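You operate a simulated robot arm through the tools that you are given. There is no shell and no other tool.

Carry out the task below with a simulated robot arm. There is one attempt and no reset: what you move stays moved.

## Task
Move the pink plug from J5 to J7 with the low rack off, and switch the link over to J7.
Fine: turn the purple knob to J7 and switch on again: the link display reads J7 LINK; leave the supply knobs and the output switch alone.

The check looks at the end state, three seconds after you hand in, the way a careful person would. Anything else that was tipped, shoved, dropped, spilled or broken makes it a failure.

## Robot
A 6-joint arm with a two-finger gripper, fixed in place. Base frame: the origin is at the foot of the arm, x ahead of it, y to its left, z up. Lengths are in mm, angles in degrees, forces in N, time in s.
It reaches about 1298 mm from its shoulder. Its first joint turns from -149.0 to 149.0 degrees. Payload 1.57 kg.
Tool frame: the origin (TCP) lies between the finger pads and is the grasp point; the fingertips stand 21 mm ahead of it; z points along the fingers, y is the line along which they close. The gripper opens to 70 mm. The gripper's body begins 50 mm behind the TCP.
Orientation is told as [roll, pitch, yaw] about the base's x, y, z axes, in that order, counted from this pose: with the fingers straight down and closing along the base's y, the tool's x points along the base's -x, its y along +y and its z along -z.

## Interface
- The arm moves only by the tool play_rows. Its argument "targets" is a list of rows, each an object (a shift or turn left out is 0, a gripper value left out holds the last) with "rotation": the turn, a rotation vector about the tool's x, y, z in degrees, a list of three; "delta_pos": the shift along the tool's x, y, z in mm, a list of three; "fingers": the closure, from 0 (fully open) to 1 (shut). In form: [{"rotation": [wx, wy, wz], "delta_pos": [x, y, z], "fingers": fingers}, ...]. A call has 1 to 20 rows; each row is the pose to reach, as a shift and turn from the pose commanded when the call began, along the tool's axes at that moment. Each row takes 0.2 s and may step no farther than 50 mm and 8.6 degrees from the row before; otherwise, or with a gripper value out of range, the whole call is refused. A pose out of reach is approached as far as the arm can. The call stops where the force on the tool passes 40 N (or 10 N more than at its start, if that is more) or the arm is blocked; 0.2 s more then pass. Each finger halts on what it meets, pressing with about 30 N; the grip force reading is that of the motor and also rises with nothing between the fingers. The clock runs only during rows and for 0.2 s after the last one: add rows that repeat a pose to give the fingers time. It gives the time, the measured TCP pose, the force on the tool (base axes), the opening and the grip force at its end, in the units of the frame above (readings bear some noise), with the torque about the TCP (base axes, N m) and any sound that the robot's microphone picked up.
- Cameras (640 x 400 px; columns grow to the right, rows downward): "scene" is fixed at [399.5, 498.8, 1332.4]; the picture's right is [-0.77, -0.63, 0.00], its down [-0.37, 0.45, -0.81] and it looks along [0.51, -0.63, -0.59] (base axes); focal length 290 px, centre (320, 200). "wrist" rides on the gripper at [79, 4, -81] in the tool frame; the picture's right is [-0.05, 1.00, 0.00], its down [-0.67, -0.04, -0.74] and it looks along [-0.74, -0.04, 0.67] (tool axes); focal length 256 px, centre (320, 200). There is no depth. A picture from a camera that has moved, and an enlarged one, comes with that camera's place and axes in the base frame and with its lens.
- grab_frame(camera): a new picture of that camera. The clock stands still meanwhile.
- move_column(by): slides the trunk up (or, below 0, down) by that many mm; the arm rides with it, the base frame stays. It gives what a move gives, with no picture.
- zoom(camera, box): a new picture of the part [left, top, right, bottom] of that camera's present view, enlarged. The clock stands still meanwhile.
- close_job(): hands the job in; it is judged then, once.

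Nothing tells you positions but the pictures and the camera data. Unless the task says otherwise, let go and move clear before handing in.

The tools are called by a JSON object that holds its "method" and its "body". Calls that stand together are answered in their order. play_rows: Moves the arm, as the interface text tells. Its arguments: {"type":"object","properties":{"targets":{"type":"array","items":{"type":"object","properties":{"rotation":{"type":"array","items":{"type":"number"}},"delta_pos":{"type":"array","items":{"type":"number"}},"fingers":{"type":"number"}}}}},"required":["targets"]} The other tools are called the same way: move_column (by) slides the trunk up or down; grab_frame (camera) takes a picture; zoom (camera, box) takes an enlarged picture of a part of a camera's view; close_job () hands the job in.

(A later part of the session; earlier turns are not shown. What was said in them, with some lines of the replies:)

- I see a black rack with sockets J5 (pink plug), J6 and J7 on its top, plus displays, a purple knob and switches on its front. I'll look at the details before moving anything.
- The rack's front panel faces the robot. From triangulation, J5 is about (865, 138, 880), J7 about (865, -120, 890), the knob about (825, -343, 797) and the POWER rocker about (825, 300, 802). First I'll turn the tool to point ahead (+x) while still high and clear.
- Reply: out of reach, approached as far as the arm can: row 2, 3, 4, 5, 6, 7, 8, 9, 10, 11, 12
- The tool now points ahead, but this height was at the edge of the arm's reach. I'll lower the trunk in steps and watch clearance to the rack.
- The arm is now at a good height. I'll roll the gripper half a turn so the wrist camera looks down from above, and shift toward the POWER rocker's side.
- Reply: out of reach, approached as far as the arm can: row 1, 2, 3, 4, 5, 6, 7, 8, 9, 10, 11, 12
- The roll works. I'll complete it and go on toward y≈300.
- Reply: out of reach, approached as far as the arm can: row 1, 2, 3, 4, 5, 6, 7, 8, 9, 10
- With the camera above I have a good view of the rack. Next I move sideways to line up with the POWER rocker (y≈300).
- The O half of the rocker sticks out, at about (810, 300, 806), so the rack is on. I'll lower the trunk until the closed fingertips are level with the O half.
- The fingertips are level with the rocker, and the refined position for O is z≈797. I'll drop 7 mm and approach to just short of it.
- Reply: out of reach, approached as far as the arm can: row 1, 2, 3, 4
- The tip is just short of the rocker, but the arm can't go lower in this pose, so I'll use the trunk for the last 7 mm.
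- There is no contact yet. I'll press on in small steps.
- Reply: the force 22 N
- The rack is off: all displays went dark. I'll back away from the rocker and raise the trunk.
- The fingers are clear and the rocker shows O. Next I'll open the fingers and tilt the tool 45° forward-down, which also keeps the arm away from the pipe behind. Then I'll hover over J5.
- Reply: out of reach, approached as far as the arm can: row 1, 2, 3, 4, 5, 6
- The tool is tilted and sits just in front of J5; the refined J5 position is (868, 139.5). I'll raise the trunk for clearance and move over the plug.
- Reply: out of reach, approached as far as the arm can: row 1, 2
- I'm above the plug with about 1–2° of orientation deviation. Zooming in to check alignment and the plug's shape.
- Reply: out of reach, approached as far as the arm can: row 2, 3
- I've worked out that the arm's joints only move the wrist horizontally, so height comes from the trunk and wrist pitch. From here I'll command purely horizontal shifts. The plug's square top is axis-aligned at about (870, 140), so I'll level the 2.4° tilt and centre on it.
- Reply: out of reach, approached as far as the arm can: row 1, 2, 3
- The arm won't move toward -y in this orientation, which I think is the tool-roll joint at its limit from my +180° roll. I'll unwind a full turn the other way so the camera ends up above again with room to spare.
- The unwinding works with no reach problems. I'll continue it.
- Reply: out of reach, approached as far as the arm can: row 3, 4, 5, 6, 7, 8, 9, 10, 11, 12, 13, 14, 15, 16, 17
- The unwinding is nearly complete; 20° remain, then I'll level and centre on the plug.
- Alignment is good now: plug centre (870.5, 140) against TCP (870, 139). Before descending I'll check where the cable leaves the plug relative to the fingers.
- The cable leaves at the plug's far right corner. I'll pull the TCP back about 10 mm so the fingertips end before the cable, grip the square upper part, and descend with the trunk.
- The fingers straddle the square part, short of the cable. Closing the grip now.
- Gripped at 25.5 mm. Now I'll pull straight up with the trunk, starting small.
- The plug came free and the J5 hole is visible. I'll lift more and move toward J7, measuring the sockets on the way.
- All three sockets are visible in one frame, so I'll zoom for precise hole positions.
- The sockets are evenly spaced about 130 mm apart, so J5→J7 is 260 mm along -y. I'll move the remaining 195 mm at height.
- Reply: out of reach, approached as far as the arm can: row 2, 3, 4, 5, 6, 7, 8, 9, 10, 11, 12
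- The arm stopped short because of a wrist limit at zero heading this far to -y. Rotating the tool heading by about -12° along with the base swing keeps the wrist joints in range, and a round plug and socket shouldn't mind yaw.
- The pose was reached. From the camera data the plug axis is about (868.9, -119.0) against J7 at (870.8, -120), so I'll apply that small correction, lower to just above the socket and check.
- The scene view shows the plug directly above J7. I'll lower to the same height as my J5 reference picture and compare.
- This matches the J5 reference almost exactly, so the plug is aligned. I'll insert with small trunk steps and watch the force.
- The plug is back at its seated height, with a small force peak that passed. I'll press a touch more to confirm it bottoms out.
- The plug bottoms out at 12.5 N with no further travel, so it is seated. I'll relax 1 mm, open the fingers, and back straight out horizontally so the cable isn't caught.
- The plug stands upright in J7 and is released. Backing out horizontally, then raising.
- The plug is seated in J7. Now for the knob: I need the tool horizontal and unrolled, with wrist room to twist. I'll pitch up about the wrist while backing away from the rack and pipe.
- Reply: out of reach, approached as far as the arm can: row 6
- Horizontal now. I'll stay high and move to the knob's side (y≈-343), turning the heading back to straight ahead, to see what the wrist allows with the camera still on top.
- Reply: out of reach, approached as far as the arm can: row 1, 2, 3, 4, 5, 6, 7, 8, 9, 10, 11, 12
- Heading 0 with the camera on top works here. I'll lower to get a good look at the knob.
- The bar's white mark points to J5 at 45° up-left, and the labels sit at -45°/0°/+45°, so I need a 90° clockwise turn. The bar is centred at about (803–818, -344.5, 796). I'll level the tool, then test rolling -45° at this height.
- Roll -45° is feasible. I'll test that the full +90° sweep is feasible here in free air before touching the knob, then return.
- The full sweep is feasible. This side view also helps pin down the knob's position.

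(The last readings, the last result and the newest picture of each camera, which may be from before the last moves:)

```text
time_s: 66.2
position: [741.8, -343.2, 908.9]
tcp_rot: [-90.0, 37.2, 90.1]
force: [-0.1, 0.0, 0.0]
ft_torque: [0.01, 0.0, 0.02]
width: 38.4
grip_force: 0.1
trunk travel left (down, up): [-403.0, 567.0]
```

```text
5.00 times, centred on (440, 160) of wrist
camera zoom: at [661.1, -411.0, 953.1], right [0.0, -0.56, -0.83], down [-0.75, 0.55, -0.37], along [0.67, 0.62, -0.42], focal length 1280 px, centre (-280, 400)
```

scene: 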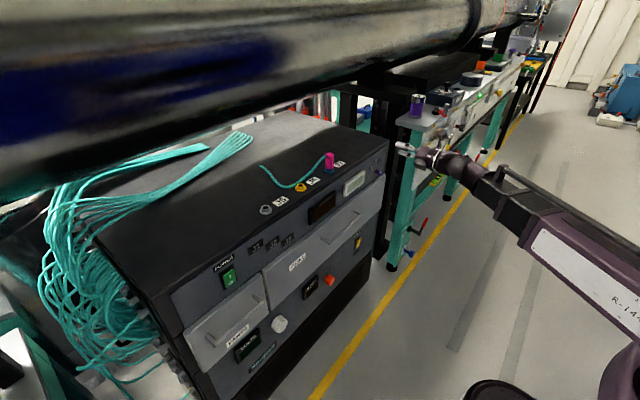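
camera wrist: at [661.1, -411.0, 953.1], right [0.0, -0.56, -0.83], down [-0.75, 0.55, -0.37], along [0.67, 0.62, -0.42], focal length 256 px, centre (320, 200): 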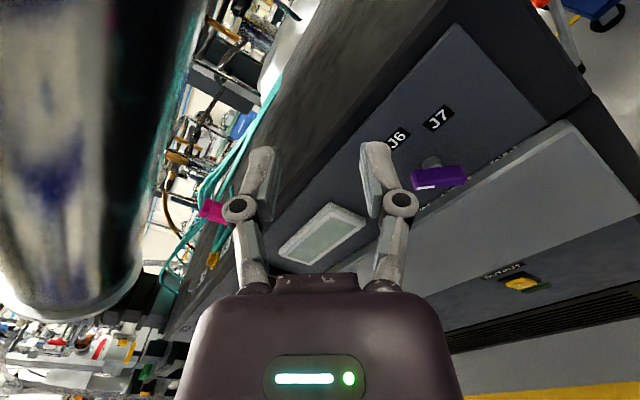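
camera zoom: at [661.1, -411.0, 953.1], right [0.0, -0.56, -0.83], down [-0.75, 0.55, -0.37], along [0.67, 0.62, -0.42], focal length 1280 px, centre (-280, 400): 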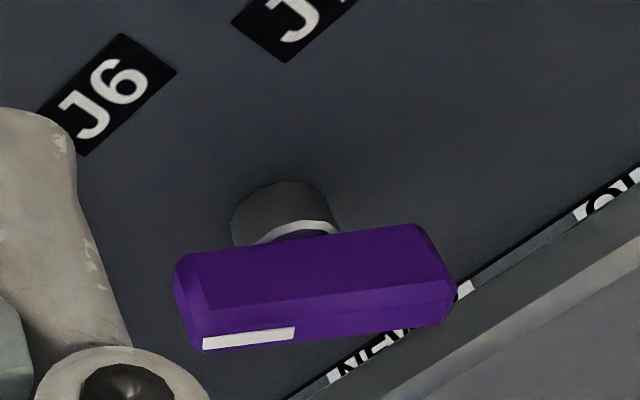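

The knob front is at about (805, -344.5, 795). I'll roll back to match the bar at -45°, narrow the fingers, and lower to knob height.

{"method": "play_rows", "body": {"targets": [{"rotation": [0, 0, -8.5], "fingers": 0.58}, {"rotation": [0, 0, -17]}, {"rotation": [0, 0, -25.5]}, {"rotation": [0, 0, -34]}, {"rotation": [0, 0, -42.5]}, {"rotation": [0, 0, -51]}, {"rotation": [0, 0, -59.5]}, {"rotation": [0, 0, -68]}, {"rotation": [0, 0, -76.5]}, {"rotation": [0, 0, -85]}, {"rotation": [0, 0, -93]}, {"rotation": [0, 0, -98]}]}}

{"method": "move_column", "body": {"by": -113}}

{"method": "grab_frame", "body": {"camera": "wrist"}}

{"method": "zoom", "body": {"camera": "scene", "box": [340, 138, 420, 198]}}

```text
time_s: 68.8
position: [742.3, -343.2, 908.2]
tcp_rot: [89.9, 44.7, -90.0]
force: [-0.2, -0.2, -0.6]
ft_torque: [0.02, 0.0, 0.02]
width: 29.5
grip_force: 0.1
trunk travel left (down, up): [-403.0, 567.0]
```

```text
time_s: 70.2
position: [742.3, -344.2, 794.9]
tcp_rot: [89.9, 44.7, -90.0]
force: [-0.5, 0.6, -0.2]
ft_torque: [-0.03, -0.01, -0.02]
width: 29.1
grip_force: 0.1
trunk travel left (down, up): [-290.0, 680.0]
```

```text
taken
camera wrist: at [660.8, -290.8, 854.3], right [0.0, -0.74, 0.67], down [-0.74, -0.45, -0.49], along [0.67, -0.5, -0.55], focal length 256 px, centre (320, 200)
```

wrist: 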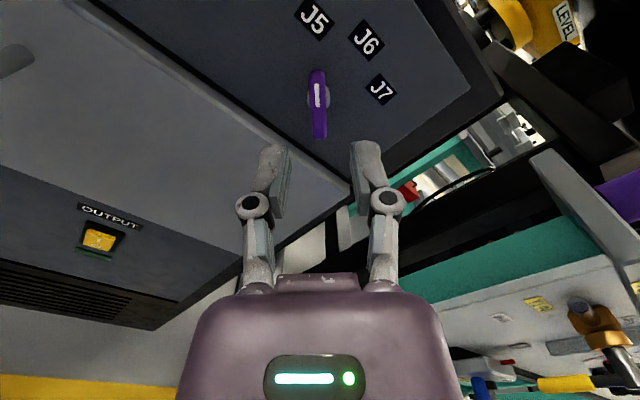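

```text
6.67 times, centred on (380, 168) of scene
camera zoom: at [399.5, 498.8, 1332.4], right [-0.77, -0.63, 0.0], down [-0.37, 0.45, -0.81], along [0.51, -0.63, -0.59], focal length 1933 px, centre (-80, 413)
```

zoom: 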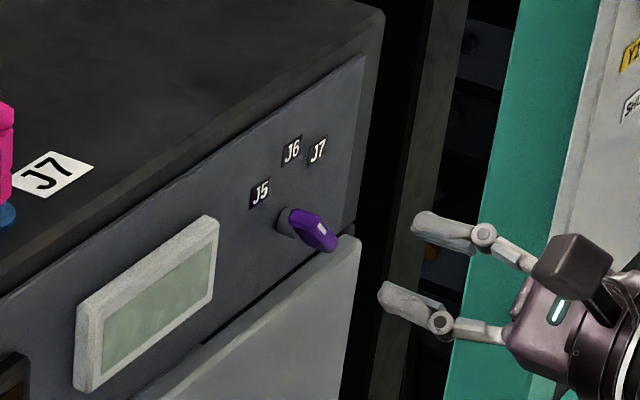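

The bar is lined up with the gripper plane. Moving forward so the fingers straddle it.

{"method": "play_rows", "body": {"targets": [{"delta_pos": [0, 0, 15]}, {"delta_pos": [0, 0, 30]}, {"delta_pos": [0, 0, 40]}, {"delta_pos": [0, 0, 48]}]}}

{"method": "grab_frame", "body": {"camera": "wrist"}}

{"method": "zoom", "body": {"camera": "scene", "box": [340, 138, 420, 198]}}

```text
time_s: 71.2
position: [789.7, -344.6, 794.8]
tcp_rot: [89.9, 44.8, -90.0]
force: [0.3, 0.4, -0.4]
ft_torque: [-0.01, -0.01, -0.01]
width: 29.3
grip_force: 0.0
trunk travel left (down, up): [-290.0, 680.0]
```

```text
taken
camera wrist: at [709.0, -290.8, 854.2], right [0.0, -0.74, 0.67], down [-0.75, -0.45, -0.49], along [0.67, -0.5, -0.55], focal length 256 px, centre (320, 200)
```

wrist: 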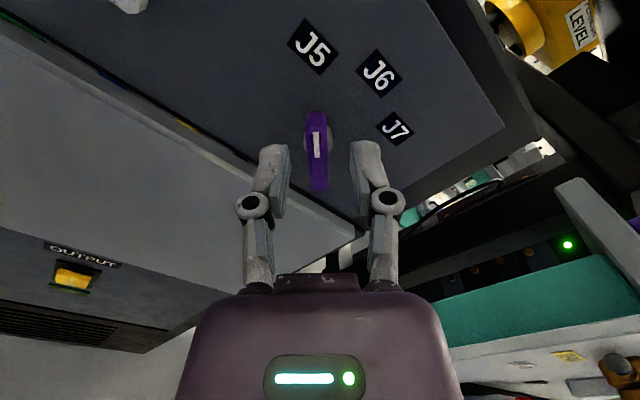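

```text
6.67 times, centred on (380, 168) of scene
camera zoom: at [399.5, 498.8, 1332.4], right [-0.77, -0.63, 0.0], down [-0.37, 0.45, -0.81], along [0.51, -0.63, -0.59], focal length 1933 px, centre (-80, 413)
```

zoom: 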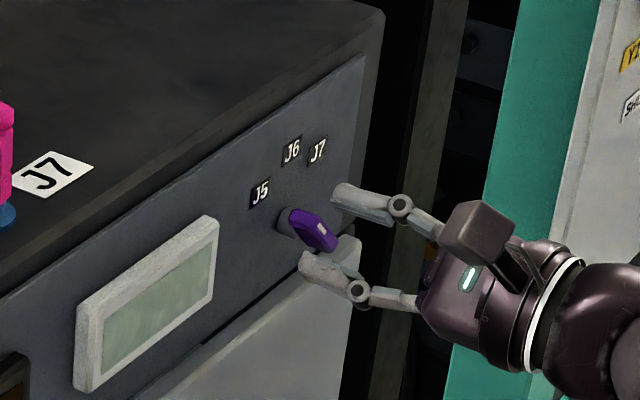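

{"method": "zoom", "body": {"camera": "wrist", "box": [256, 95, 384, 175]}}

{"method": "zoom", "body": {"camera": "scene", "box": [365, 150, 397, 180]}}

```text
5.00 times, centred on (320, 135) of wrist
camera zoom: at [709.0, -290.8, 854.2], right [0.0, -0.74, 0.67], down [-0.75, -0.45, -0.49], along [0.67, -0.5, -0.55], focal length 1280 px, centre (320, 525)
```

zoom: 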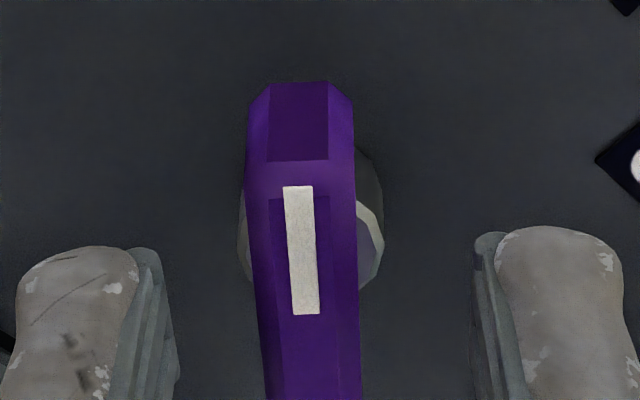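

```text
13.33 times, centred on (381, 165) of scene
camera zoom: at [399.5, 498.8, 1332.4], right [-0.77, -0.63, 0.0], down [-0.37, 0.45, -0.81], along [0.51, -0.63, -0.59], focal length 3867 px, centre (-493, 667)
```

zoom: 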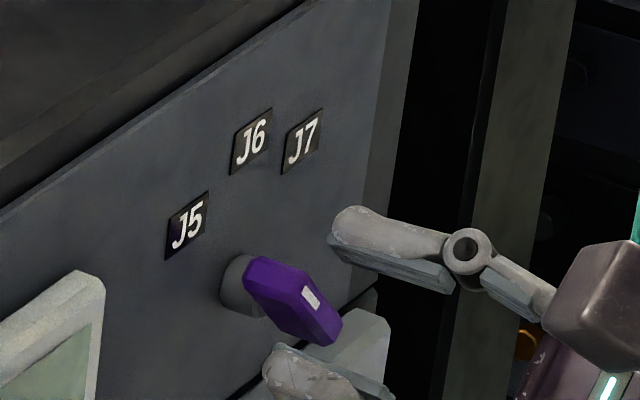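

The bar sits about 1.4 mm off the finger mid-plane, so I'll shift slightly, advance 7 mm, and close on it.

{"method": "play_rows", "body": {"targets": [{"delta_pos": [1.1, -1.1, 0]}, {"delta_pos": [1.1, -1.1, 4]}, {"delta_pos": [1.1, -1.1, 8]}]}}

{"method": "play_rows", "body": {"targets": [{"fingers": 0.75}, {"fingers": 1}, {"fingers": 1}, {"fingers": 1}]}}

{"method": "zoom", "body": {"camera": "wrist", "box": [256, 95, 384, 175]}}

{"method": "zoom", "body": {"camera": "scene", "box": [350, 138, 414, 186]}}

```text
time_s: 72.0
position: [799.0, -341.3, 795.1]
tcp_rot: [90.0, 44.7, -90.0]
force: [0.3, -0.8, -0.2]
ft_torque: [0.03, 0.03, -0.04]
width: 29.5
grip_force: 0.2
trunk travel left (down, up): [-290.0, 680.0]
```

```text
time_s: 73.0
position: [797.8, -341.3, 795.8]
tcp_rot: [89.9, 44.7, -90.0]
force: [-2.6, 1.5, -2.5]
ft_torque: [0.11, 0.06, -0.03]
width: 10.0
grip_force: 32.0
trunk travel left (down, up): [-290.0, 680.0]
```

```text
5.00 times, centred on (320, 135) of wrist
camera zoom: at [716.6, -289.2, 854.1], right [0.0, -0.74, 0.67], down [-0.74, -0.45, -0.49], along [0.67, -0.5, -0.55], focal length 1280 px, centre (320, 525)
```

zoom: 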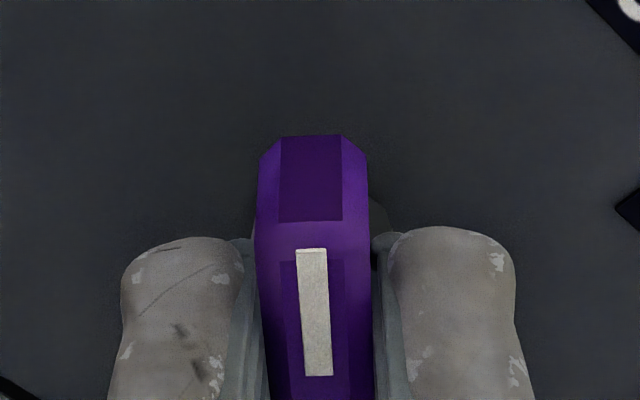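

```text
8.33 times, centred on (382, 162) of scene
camera zoom: at [399.5, 498.8, 1332.4], right [-0.77, -0.63, 0.0], down [-0.37, 0.45, -0.81], along [0.51, -0.63, -0.59], focal length 2417 px, centre (-197, 517)
```

zoom: 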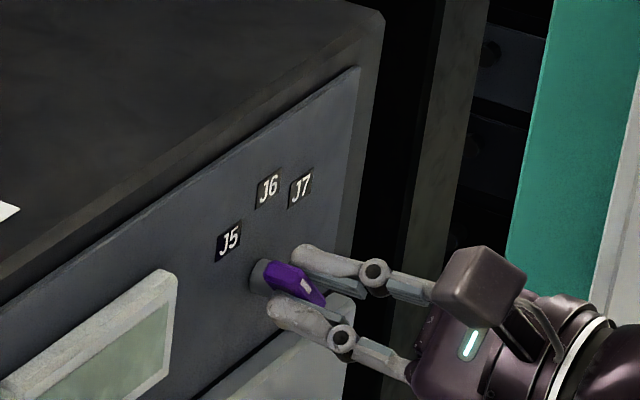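

The bar is gripped, 10 mm wide, with low side forces. Turning clockwise in steps, first 45°.

{"method": "play_rows", "body": {"targets": [{"rotation": [0, 0, 5]}, {"rotation": [0, 0, 10]}, {"rotation": [0, 0, 15]}, {"rotation": [0, 0, 20]}, {"rotation": [0, 0, 25]}, {"rotation": [0, 0, 30]}, {"rotation": [0, 0, 35]}, {"rotation": [0, 0, 40]}, {"rotation": [0, 0, 45]}]}}

{"method": "zoom", "body": {"camera": "wrist", "box": [224, 55, 416, 175]}}

{"method": "zoom", "body": {"camera": "scene", "box": [350, 138, 414, 186]}}

```text
time_s: 75.0
position: [799.8, -344.2, 796.2]
tcp_rot: [110.2, 89.9, -70.1]
force: [0.5, -24.8, 19.4]
ft_torque: [-0.11, 0.35, -0.39]
width: 10.0
grip_force: 32.1
trunk travel left (down, up): [-290.0, 680.0]
```

```text
3.33 times, centred on (320, 115) of wrist
camera zoom: at [716.6, -349.1, 875.7], right [0.0, -1.0, -0.05], down [-0.74, 0.04, -0.67], along [0.67, 0.04, -0.74], focal length 853 px, centre (320, 483)
```

zoom: 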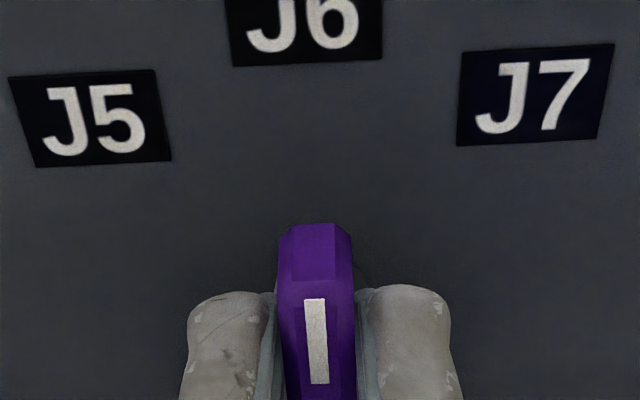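

```text
8.33 times, centred on (382, 162) of scene
camera zoom: at [399.5, 498.8, 1332.4], right [-0.77, -0.63, 0.0], down [-0.37, 0.45, -0.81], along [0.51, -0.63, -0.59], focal length 2417 px, centre (-197, 517)
```

zoom: 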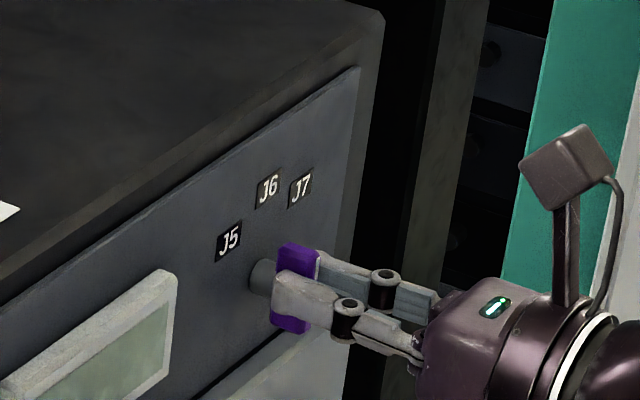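

The knob is now at J6, but side forces have built up to about 31 N because my axis is slightly off the pivot. I'll relieve them by shifting -y and up a little before continuing.

{"method": "play_rows", "body": {"targets": [{"delta_pos": [0, 1, 0]}, {"delta_pos": [0, 2, 0]}]}}

{"method": "move_column", "body": {"by": 1}}

```text
time_s: 75.6
position: [798.1, -344.6, 795.9]
tcp_rot: [93.2, 89.8, -86.8]
force: [14.7, -19.9, 23.7]
ft_torque: [-0.07, -0.41, -0.37]
width: 9.9
grip_force: 31.6
trunk travel left (down, up): [-290.0, 680.0]
```

```text
time_s: 76.1
position: [797.8, -344.3, 796.3]
tcp_rot: [74.4, 89.7, -105.6]
force: [15.5, -17.0, 12.7]
ft_torque: [-0.05, -0.47, -0.34]
width: 9.8
grip_force: 32.0
trunk travel left (down, up): [-291.0, 679.0]
```

Some stress remains. The knob holds at the J6 detent, so I'll open slightly, re-centre on the bar and re-grip.

{"method": "play_rows", "body": {"targets": [{"fingers": 0.72}, {"fingers": 0.72}, {"fingers": 0.72}]}}

{"method": "zoom", "body": {"camera": "wrist", "box": [256, 95, 384, 175]}}

{"method": "zoom", "body": {"camera": "scene", "box": [350, 138, 414, 186]}}

```text
time_s: 76.9
position: [796.0, -343.4, 796.2]
tcp_rot: [77.7, 89.7, -102.3]
force: [0.3, 0.0, 0.3]
ft_torque: [-0.02, -0.02, 0.01]
width: 19.7
grip_force: 0.1
trunk travel left (down, up): [-291.0, 679.0]
```

```text
5.00 times, centred on (320, 135) of wrist
camera zoom: at [716.1, -348.1, 875.7], right [0.0, -1.0, -0.05], down [-0.75, 0.03, -0.67], along [0.67, 0.04, -0.74], focal length 1280 px, centre (320, 525)
```

zoom: 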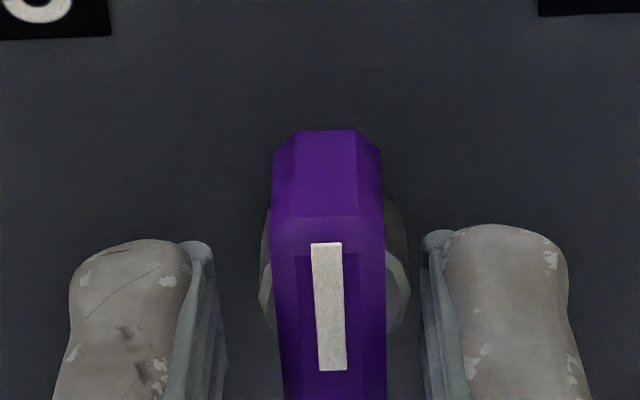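

```text
8.33 times, centred on (382, 162) of scene
camera zoom: at [399.5, 498.8, 1332.4], right [-0.77, -0.63, 0.0], down [-0.37, 0.45, -0.81], along [0.51, -0.63, -0.59], focal length 2417 px, centre (-197, 517)
```

zoom: 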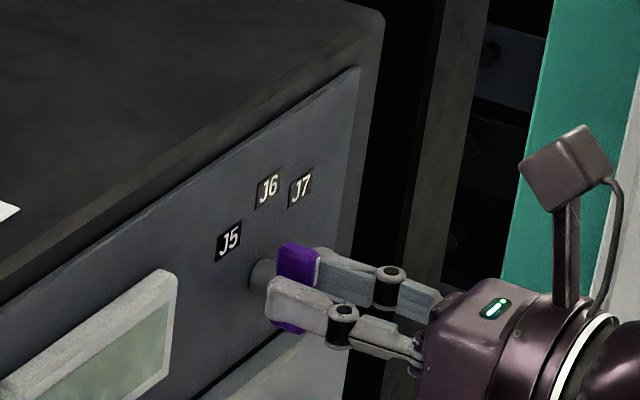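

Forces are zero with the fingers open. The bar is about 1.5 mm to the right of the gripper centre, so I'll shift and re-grip.

{"method": "play_rows", "body": {"targets": [{"delta_pos": [0, 1.5, 0]}, {"delta_pos": [0, 1.5, 0], "fingers": 1}, {"delta_pos": [0, 1.5, 0], "fingers": 1}, {"delta_pos": [0, 1.5, 0], "fingers": 1}]}}

{"method": "zoom", "body": {"camera": "wrist", "box": [256, 95, 384, 175]}}

```text
time_s: 77.9
position: [798.2, -345.2, 796.0]
tcp_rot: [83.5, 89.7, -96.4]
force: [-3.4, 3.0, -2.9]
ft_torque: [-0.02, 0.03, 0.07]
width: 10.0
grip_force: 32.8
trunk travel left (down, up): [-291.0, 679.0]
```

```text
5.00 times, centred on (320, 135) of wrist
camera zoom: at [715.7, -349.4, 875.8], right [0.0, -1.0, -0.05], down [-0.75, 0.03, -0.67], along [0.67, 0.04, -0.74], focal length 1280 px, centre (320, 525)
```

zoom: 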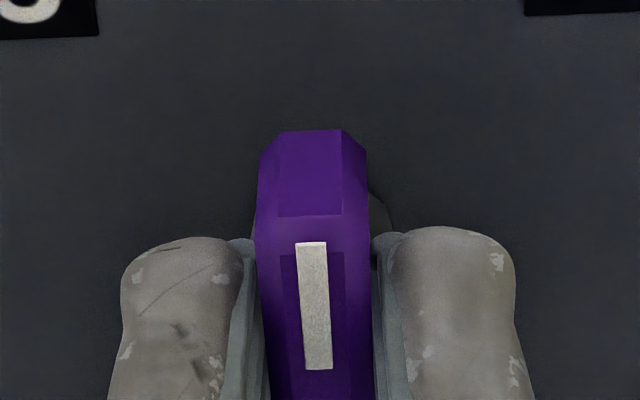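

Side forces are only about 3 N now. I'll turn the remaining 45° toward J7.

{"method": "play_rows", "body": {"targets": [{"rotation": [0, 0, 5]}, {"rotation": [0, 0, 10]}, {"rotation": [0, 0, 15]}, {"rotation": [0, 0, 20]}, {"rotation": [0, 0, 25]}, {"rotation": [0, 0, 30]}]}}

{"method": "zoom", "body": {"camera": "wrist", "box": [224, 55, 416, 175]}}

```text
time_s: 79.3
position: [797.7, -345.9, 795.7]
tcp_rot: [-89.8, 60.2, 90.1]
force: [-3.7, -16.4, -1.4]
ft_torque: [-0.04, 0.8, 0.09]
width: 9.9
grip_force: 32.1
trunk travel left (down, up): [-291.0, 679.0]
```

```text
3.33 times, centred on (320, 115) of wrist
camera zoom: at [715.7, -390.4, 862.7], right [0.0, -0.84, -0.54], down [-0.75, 0.36, -0.56], along [0.67, 0.4, -0.63], focal length 853 px, centre (320, 483)
```

zoom: 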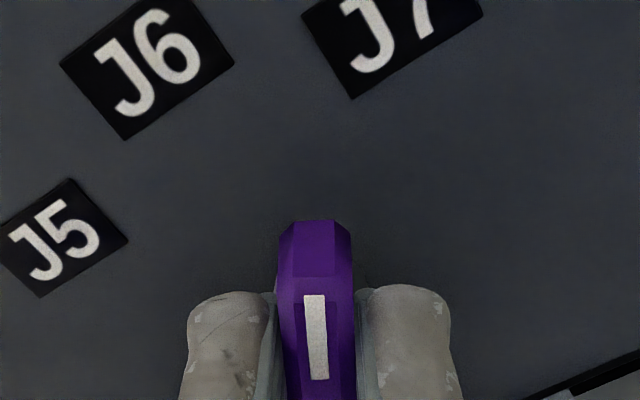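

{"method": "play_rows", "body": {"targets": [{"rotation": [0, 0, 5]}, {"rotation": [0, 0, 10]}, {"rotation": [0, 0, 15]}, {"rotation": [0, 0, 15]}]}}

{"method": "zoom", "body": {"camera": "wrist", "box": [224, 55, 416, 175]}}

{"method": "zoom", "body": {"camera": "scene", "box": [350, 138, 414, 186]}}

```text
time_s: 80.3
position: [796.4, -347.6, 794.3]
tcp_rot: [-89.9, 45.2, 90.0]
force: [-17.9, -22.8, -16.6]
ft_torque: [-0.1, 0.85, 0.05]
width: 9.8
grip_force: 32.1
trunk travel left (down, up): [-291.0, 679.0]
```

```text
3.33 times, centred on (320, 115) of wrist
camera zoom: at [715.7, -407.1, 848.6], right [0.0, -0.67, -0.74], down [-0.74, 0.5, -0.45], along [0.67, 0.55, -0.5], focal length 853 px, centre (320, 483)
```

zoom: 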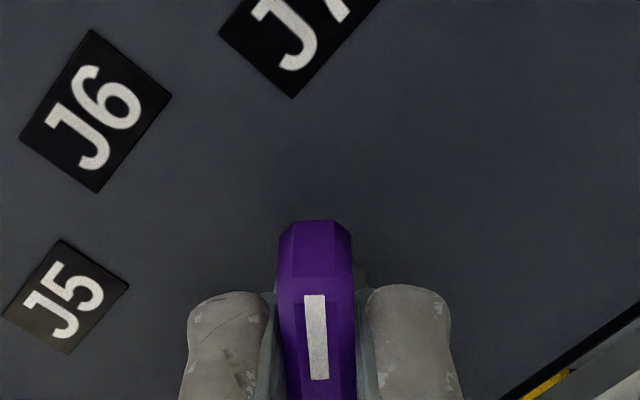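

```text
8.33 times, centred on (382, 162) of scene
camera zoom: at [399.5, 498.8, 1332.4], right [-0.77, -0.63, 0.0], down [-0.37, 0.45, -0.81], along [0.51, -0.63, -0.59], focal length 2417 px, centre (-197, 517)
```

zoom: 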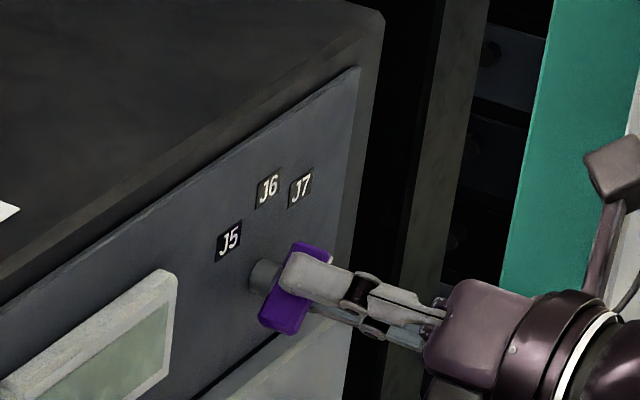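

The mark now points at J7. Releasing and checking the knob before backing off.

{"method": "play_rows", "body": {"targets": [{"fingers": 0.6}, {"fingers": 0.6}, {"fingers": 0.6}]}}

{"method": "zoom", "body": {"camera": "wrist", "box": [224, 55, 416, 175]}}

{"method": "play_rows", "body": {"targets": [{"delta_pos": [0, 0, -15]}, {"delta_pos": [0, 0, -35]}, {"delta_pos": [0, 0, -55]}]}}

{"method": "grab_frame", "body": {"camera": "wrist"}}

{"method": "zoom", "body": {"camera": "scene", "box": [350, 138, 414, 186]}}

```text
time_s: 81.1
position: [798.0, -344.7, 795.7]
tcp_rot: [-89.9, 45.4, 90.0]
force: [-0.5, -0.2, -0.4]
ft_torque: [0.0, -0.01, 0.0]
width: 27.7
grip_force: 0.0
trunk travel left (down, up): [-291.0, 679.0]
```

```text
3.33 times, centred on (320, 115) of wrist
camera zoom: at [716.5, -404.7, 849.9], right [0.0, -0.67, -0.74], down [-0.75, 0.49, -0.45], along [0.67, 0.55, -0.5], focal length 853 px, centre (320, 483)
```

zoom: 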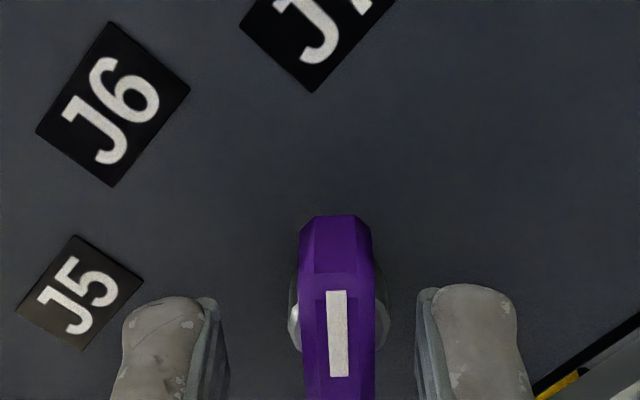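

```text
time_s: 81.9
position: [743.0, -346.2, 795.8]
tcp_rot: [-89.9, 45.3, 90.2]
force: [0.2, 0.2, 0.1]
ft_torque: [0.01, -0.01, -0.02]
width: 28.2
grip_force: 0.0
trunk travel left (down, up): [-291.0, 679.0]
```

```text
taken
camera wrist: at [661.6, -405.2, 849.8], right [0.0, -0.67, -0.74], down [-0.75, 0.49, -0.45], along [0.67, 0.55, -0.5], focal length 256 px, centre (320, 200)
```

wrist: 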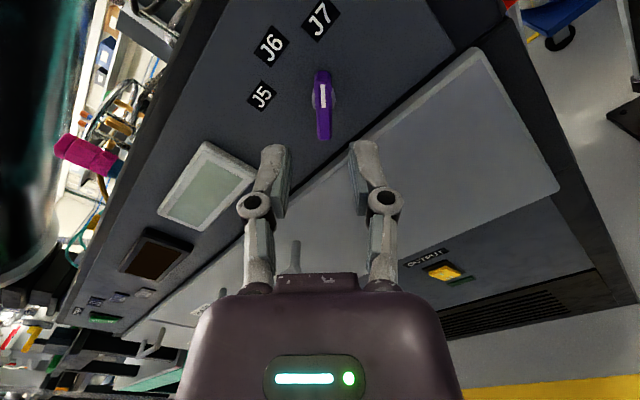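

```text
8.33 times, centred on (382, 162) of scene
camera zoom: at [399.5, 498.8, 1332.4], right [-0.77, -0.63, 0.0], down [-0.37, 0.45, -0.81], along [0.51, -0.63, -0.59], focal length 2417 px, centre (-197, 517)
```

zoom: 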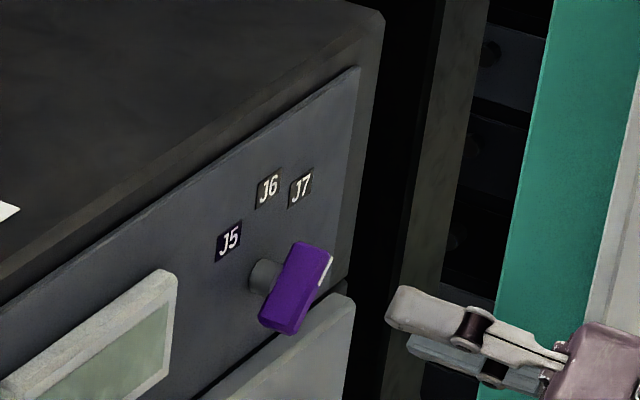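

The knob points at J7. Next I raise, unroll to level, close the fingers, and go back to the POWER rocker to press the I half.

{"method": "move_column", "body": {"by": 240}}

{"method": "play_rows", "body": {"targets": [{"rotation": [0, 0, -7.5], "fingers": 1}, {"rotation": [0, 0, -15]}, {"rotation": [0, 0, -22.5]}, {"rotation": [0, 0, -30]}, {"rotation": [0, 0, -37.5]}, {"rotation": [0, 0, -45.3]}]}}

{"method": "play_rows", "body": {"targets": [{"delta_pos": [0, -35, 0]}, {"delta_pos": [0, -70, 0]}, {"delta_pos": [0, -105, 0]}, {"delta_pos": [0, -140, 0]}, {"delta_pos": [0, -175, 0]}, {"delta_pos": [0, -210, 0]}, {"delta_pos": [0, -245, 0]}, {"delta_pos": [0, -280, 0]}, {"delta_pos": [0, -315, 0]}, {"delta_pos": [0, -350, 0]}]}}

{"method": "grab_frame", "body": {"camera": "scene"}}

{"method": "grab_frame", "body": {"camera": "wrist"}}

```text
time_s: 84.4
position: [742.1, -345.5, 1036.3]
tcp_rot: [-89.9, 45.3, 90.1]
force: [-0.5, 0.5, 1.1]
ft_torque: [0.03, 0.0, 0.01]
width: 27.9
grip_force: 0.0
trunk travel left (down, up): [-531.0, 439.0]
```

```text
time_s: 85.8
position: [743.6, -345.9, 1034.7]
tcp_rot: [84.7, 89.2, -95.0]
force: [0.5, -0.3, -0.4]
ft_torque: [-0.01, 0.0, -0.03]
width: 0.0
grip_force: 28.5
trunk travel left (down, up): [-531.0, 439.0]
```

```text
time_s: 88.0
position: [743.6, 1.6, 1037.0]
tcp_rot: [88.6, 89.4, -91.3]
force: [0.1, -0.7, -0.5]
ft_torque: [-0.01, 0.04, 0.0]
width: 0.0
grip_force: 28.5
out of reach, approached as far as the arm can: row 10
trunk travel left (down, up): [-531.0, 439.0]
```

```text
taken
```

scene: 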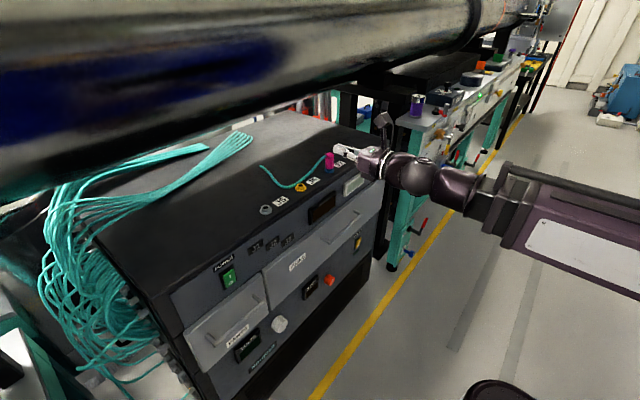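

```text
taken
camera wrist: at [661.8, -2.7, 1115.9], right [0.0, -1.0, -0.04], down [-0.75, 0.03, -0.67], along [0.67, 0.03, -0.74], focal length 256 px, centre (320, 200)
```

wrist: 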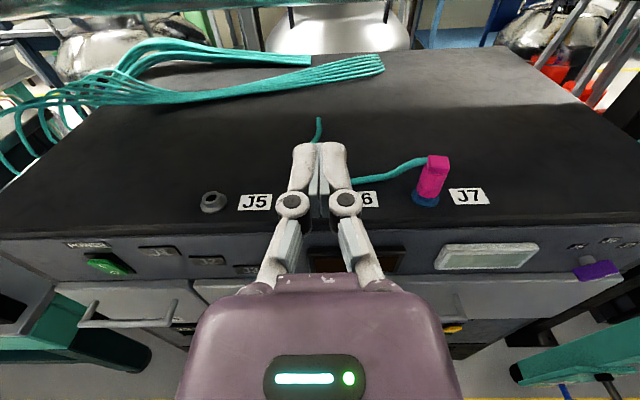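

{"method": "play_rows", "body": {"targets": [{"delta_pos": [0, -30, 0]}, {"delta_pos": [0, -60, 0]}, {"delta_pos": [0, -90, 0]}, {"delta_pos": [0, -120, 0]}, {"delta_pos": [0, -150, 0]}, {"delta_pos": [0, -180, 0]}, {"delta_pos": [0, -210, 0]}, {"delta_pos": [0, -240, 0]}, {"delta_pos": [0, -270, 0]}, {"delta_pos": [0, -298, 0]}]}}

{"method": "grab_frame", "body": {"camera": "wrist"}}

{"method": "zoom", "body": {"camera": "scene", "box": [160, 220, 288, 300]}}

```text
time_s: 90.2
position: [742.8, 300.8, 1036.2]
tcp_rot: [79.4, 89.4, -100.5]
force: [0.7, -0.5, -0.4]
ft_torque: [0.03, 0.03, 0.03]
width: 0.0
grip_force: 28.3
trunk travel left (down, up): [-531.0, 439.0]
```

```text
taken
camera wrist: at [661.3, 295.5, 1115.7], right [0.0, -1.0, -0.04], down [-0.75, 0.03, -0.67], along [0.67, 0.03, -0.75], focal length 256 px, centre (320, 200)
```

wrist: 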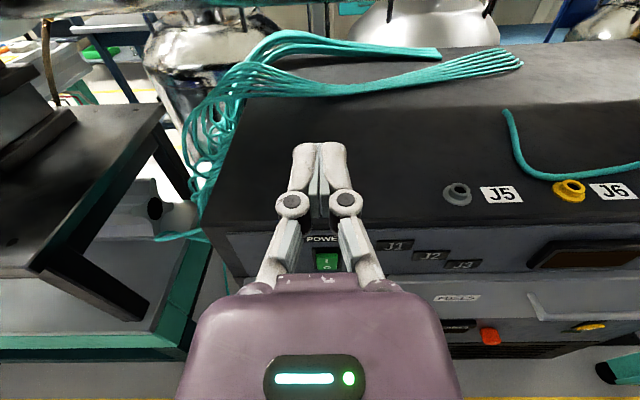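

```text
5.00 times, centred on (224, 260) of scene
camera zoom: at [399.5, 498.8, 1332.4], right [-0.77, -0.63, 0.0], down [-0.37, 0.45, -0.81], along [0.51, -0.63, -0.59], focal length 1450 px, centre (800, -100)
```

zoom: 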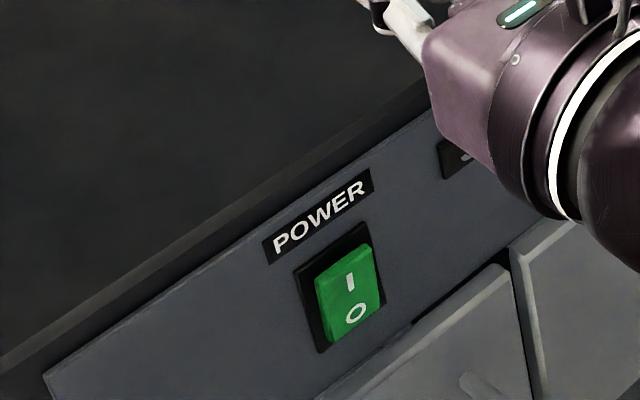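

Aligned with the rocker; the I half now sticks out. Lowering to the I half (z≈820).

{"method": "move_column", "body": {"by": -216}}

{"method": "play_rows", "body": {"targets": [{"delta_pos": [0, 0, 20]}, {"delta_pos": [0, 0, 40]}, {"delta_pos": [0, 0, 50]}]}}

{"method": "grab_frame", "body": {"camera": "wrist"}}

{"method": "zoom", "body": {"camera": "scene", "box": [160, 220, 288, 300]}}

```text
time_s: 92.5
position: [742.4, 299.3, 819.9]
tcp_rot: [79.1, 89.4, -100.8]
force: [0.1, 0.0, 0.4]
ft_torque: [0.01, 0.0, -0.02]
width: 0.0
grip_force: 28.3
trunk travel left (down, up): [-315.0, 655.0]
```

```text
time_s: 93.3
position: [793.5, 300.0, 820.3]
tcp_rot: [77.3, 89.4, -102.5]
force: [0.1, 0.3, 0.1]
ft_torque: [-0.03, 0.01, -0.03]
width: 0.0
grip_force: 28.3
trunk travel left (down, up): [-315.0, 655.0]
```

```text
taken
camera wrist: at [711.2, 295.9, 899.6], right [0.0, -1.0, -0.04], down [-0.75, 0.03, -0.66], along [0.67, 0.03, -0.75], focal length 256 px, centre (320, 200)
```

wrist: 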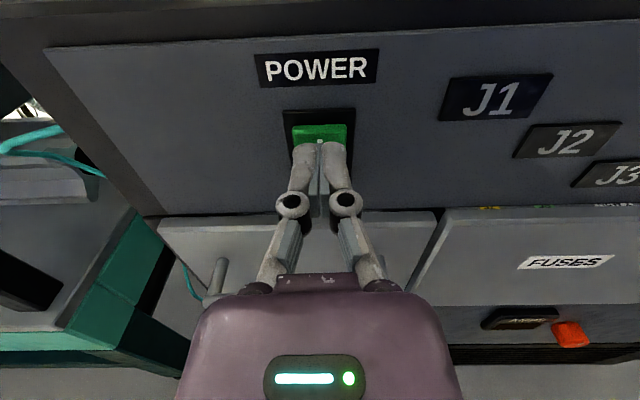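

```text
5.00 times, centred on (224, 260) of scene
camera zoom: at [399.5, 498.8, 1332.4], right [-0.77, -0.63, 0.0], down [-0.37, 0.45, -0.81], along [0.51, -0.63, -0.59], focal length 1450 px, centre (800, -100)
```

zoom: 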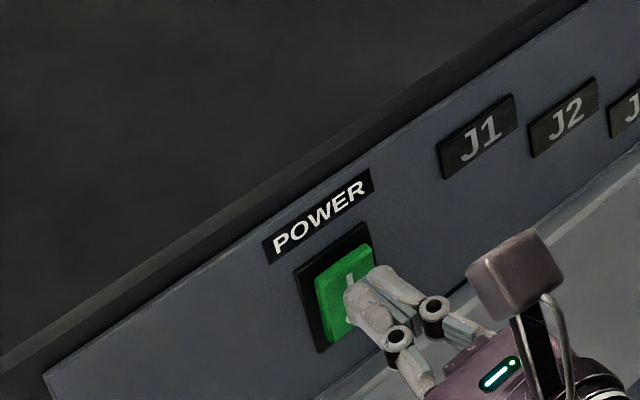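

{"method": "play_rows", "body": {"targets": [{"delta_pos": [0, 0, 3]}, {"delta_pos": [0, 0, 6]}, {"delta_pos": [0, 0, 8]}, {"delta_pos": [0, 0, 10]}]}}

{"method": "zoom", "body": {"camera": "scene", "box": [160, 150, 400, 300]}}

```text
time_s: 94.3
position: [803.0, 298.8, 821.3]
tcp_rot: [83.0, 89.4, -96.9]
force: [-1.2, 0.5, 0.8]
ft_torque: [-0.03, -0.05, 0.0]
width: 0.0
grip_force: 28.2
trunk travel left (down, up): [-315.0, 655.0]
```

```text
2.67 times, centred on (280, 225) of scene
camera zoom: at [399.5, 498.8, 1332.4], right [-0.77, -0.63, 0.0], down [-0.37, 0.45, -0.81], along [0.51, -0.63, -0.59], focal length 773 px, centre (427, 133)
```

zoom: 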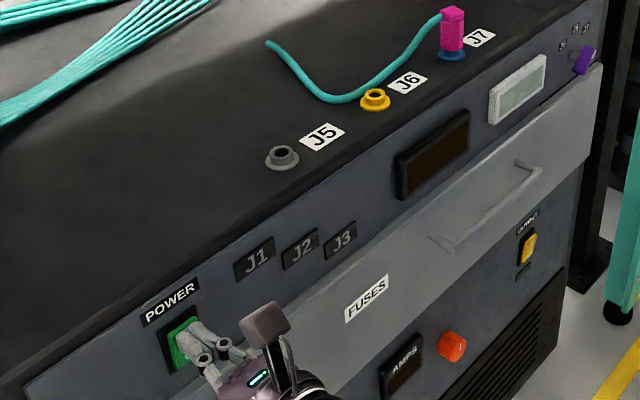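

{"method": "play_rows", "body": {"targets": [{"delta_pos": [0, 0, 2]}, {"delta_pos": [0, 0, 4]}]}}

{"method": "zoom", "body": {"camera": "scene", "box": [160, 150, 400, 300]}}

```text
time_s: 94.9
position: [805.1, 300.0, 820.5]
tcp_rot: [77.5, 89.4, -102.4]
force: [-7.3, 0.7, -2.4]
ft_torque: [-0.01, 0.11, 0.01]
width: 6.2
grip_force: 28.8
trunk travel left (down, up): [-315.0, 655.0]
```

```text
2.67 times, centred on (280, 225) of scene
camera zoom: at [399.5, 498.8, 1332.4], right [-0.77, -0.63, 0.0], down [-0.37, 0.45, -0.81], along [0.51, -0.63, -0.59], focal length 773 px, centre (427, 133)
```

zoom: 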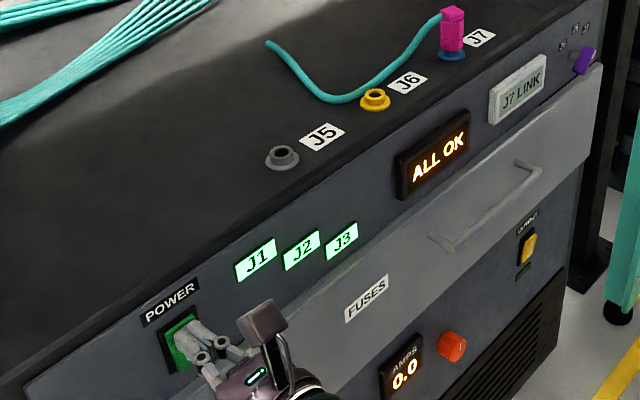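

The rack is on and the display reads J7 LINK with ALL OK. I'll back away, raise clear, and verify everything.

{"method": "play_rows", "body": {"targets": [{"delta_pos": [0, 0, -20]}, {"delta_pos": [0, 0, -45]}, {"delta_pos": [0, 0, -70]}]}}

{"method": "move_column", "body": {"by": 250}}

{"method": "grab_frame", "body": {"camera": "scene"}}

{"method": "zoom", "body": {"camera": "scene", "box": [160, 150, 400, 300]}}

{"method": "zoom", "body": {"camera": "scene", "box": [160, 250, 400, 400]}}

{"method": "zoom", "body": {"camera": "scene", "box": [310, 140, 400, 200]}}

```text
time_s: 95.7
position: [737.3, 300.3, 819.8]
tcp_rot: [80.9, 89.4, -98.9]
force: [-0.7, 0.9, -0.2]
ft_torque: [-0.03, 0.0, 0.01]
width: 0.0
grip_force: 29.0
trunk travel left (down, up): [-315.0, 655.0]
```

```text
time_s: 98.3
position: [737.1, 299.6, 1070.3]
tcp_rot: [80.8, 89.5, -99.0]
force: [-0.3, 0.3, 0.3]
ft_torque: [0.01, 0.0, -0.04]
width: 0.1
grip_force: 28.9
trunk travel left (down, up): [-565.0, 405.0]
```

```text
taken
```

scene: 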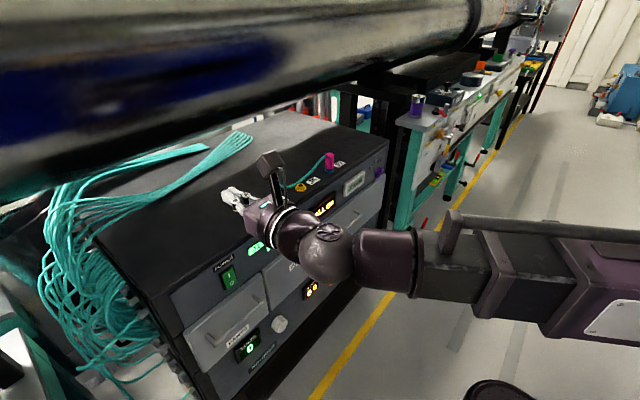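

```text
2.67 times, centred on (280, 225) of scene
camera zoom: at [399.5, 498.8, 1332.4], right [-0.77, -0.63, 0.0], down [-0.37, 0.45, -0.81], along [0.51, -0.63, -0.59], focal length 773 px, centre (427, 133)
```

zoom: 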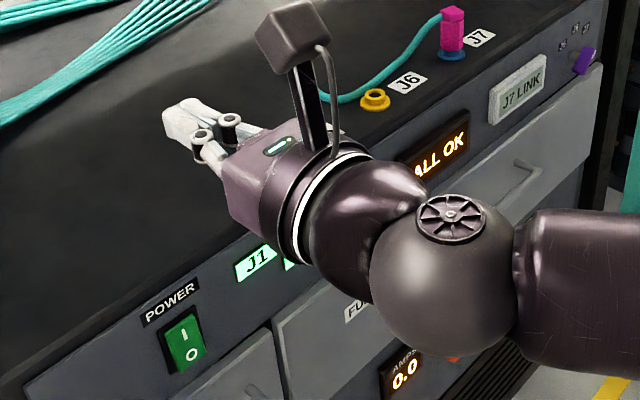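

```text
2.67 times, centred on (280, 325) of scene
camera zoom: at [399.5, 498.8, 1332.4], right [-0.77, -0.63, 0.0], down [-0.37, 0.45, -0.81], along [0.51, -0.63, -0.59], focal length 773 px, centre (427, -133)
```

zoom: 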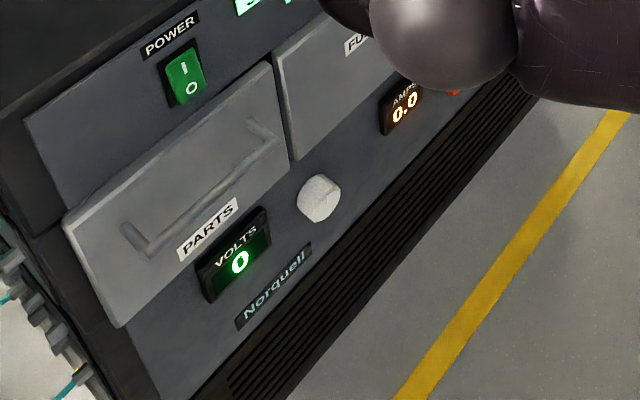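

```text
6.67 times, centred on (355, 170) of scene
camera zoom: at [399.5, 498.8, 1332.4], right [-0.77, -0.63, 0.0], down [-0.37, 0.45, -0.81], along [0.51, -0.63, -0.59], focal length 1933 px, centre (87, 400)
```

zoom: 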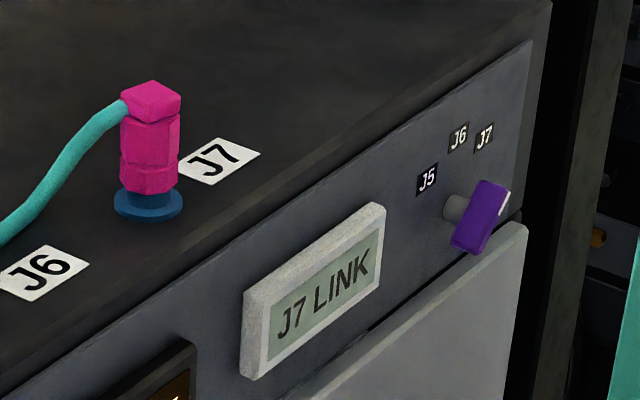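

Everything reads right: the pink plug is upright in J7, the knob points to J7, the rack is on, and the display shows J7 LINK. The supply knobs and output switch are as they were, and the arm is clear, so I'm handing in.

{"method": "close_job", "body": {}}

```text
The job is handed in.
```

The pink plug is now in J7, and the rack is back on with its display reading J7 LINK and ALL OK. I've handed the job in; no verdict has come back yet.

- **Order of work:** I switched the rack off at its POWER rocker and moved the plug while every display was dark. Then I turned the purple knob to J7 and switched the rack back on.
- **Plug:** it stands upright and pressed fully home in J7. It is turned about 12° from how it sat in J5, because the wrist could not reach J7 at the original angle.
- **Left alone:** I did not touch the supply knobs or the output switch, and VOLTS and AMPS still read 0 and 0.0. I saw nothing else tipped or shoved.
- **Arm:** the gripper is empty and raised clear of the rack.
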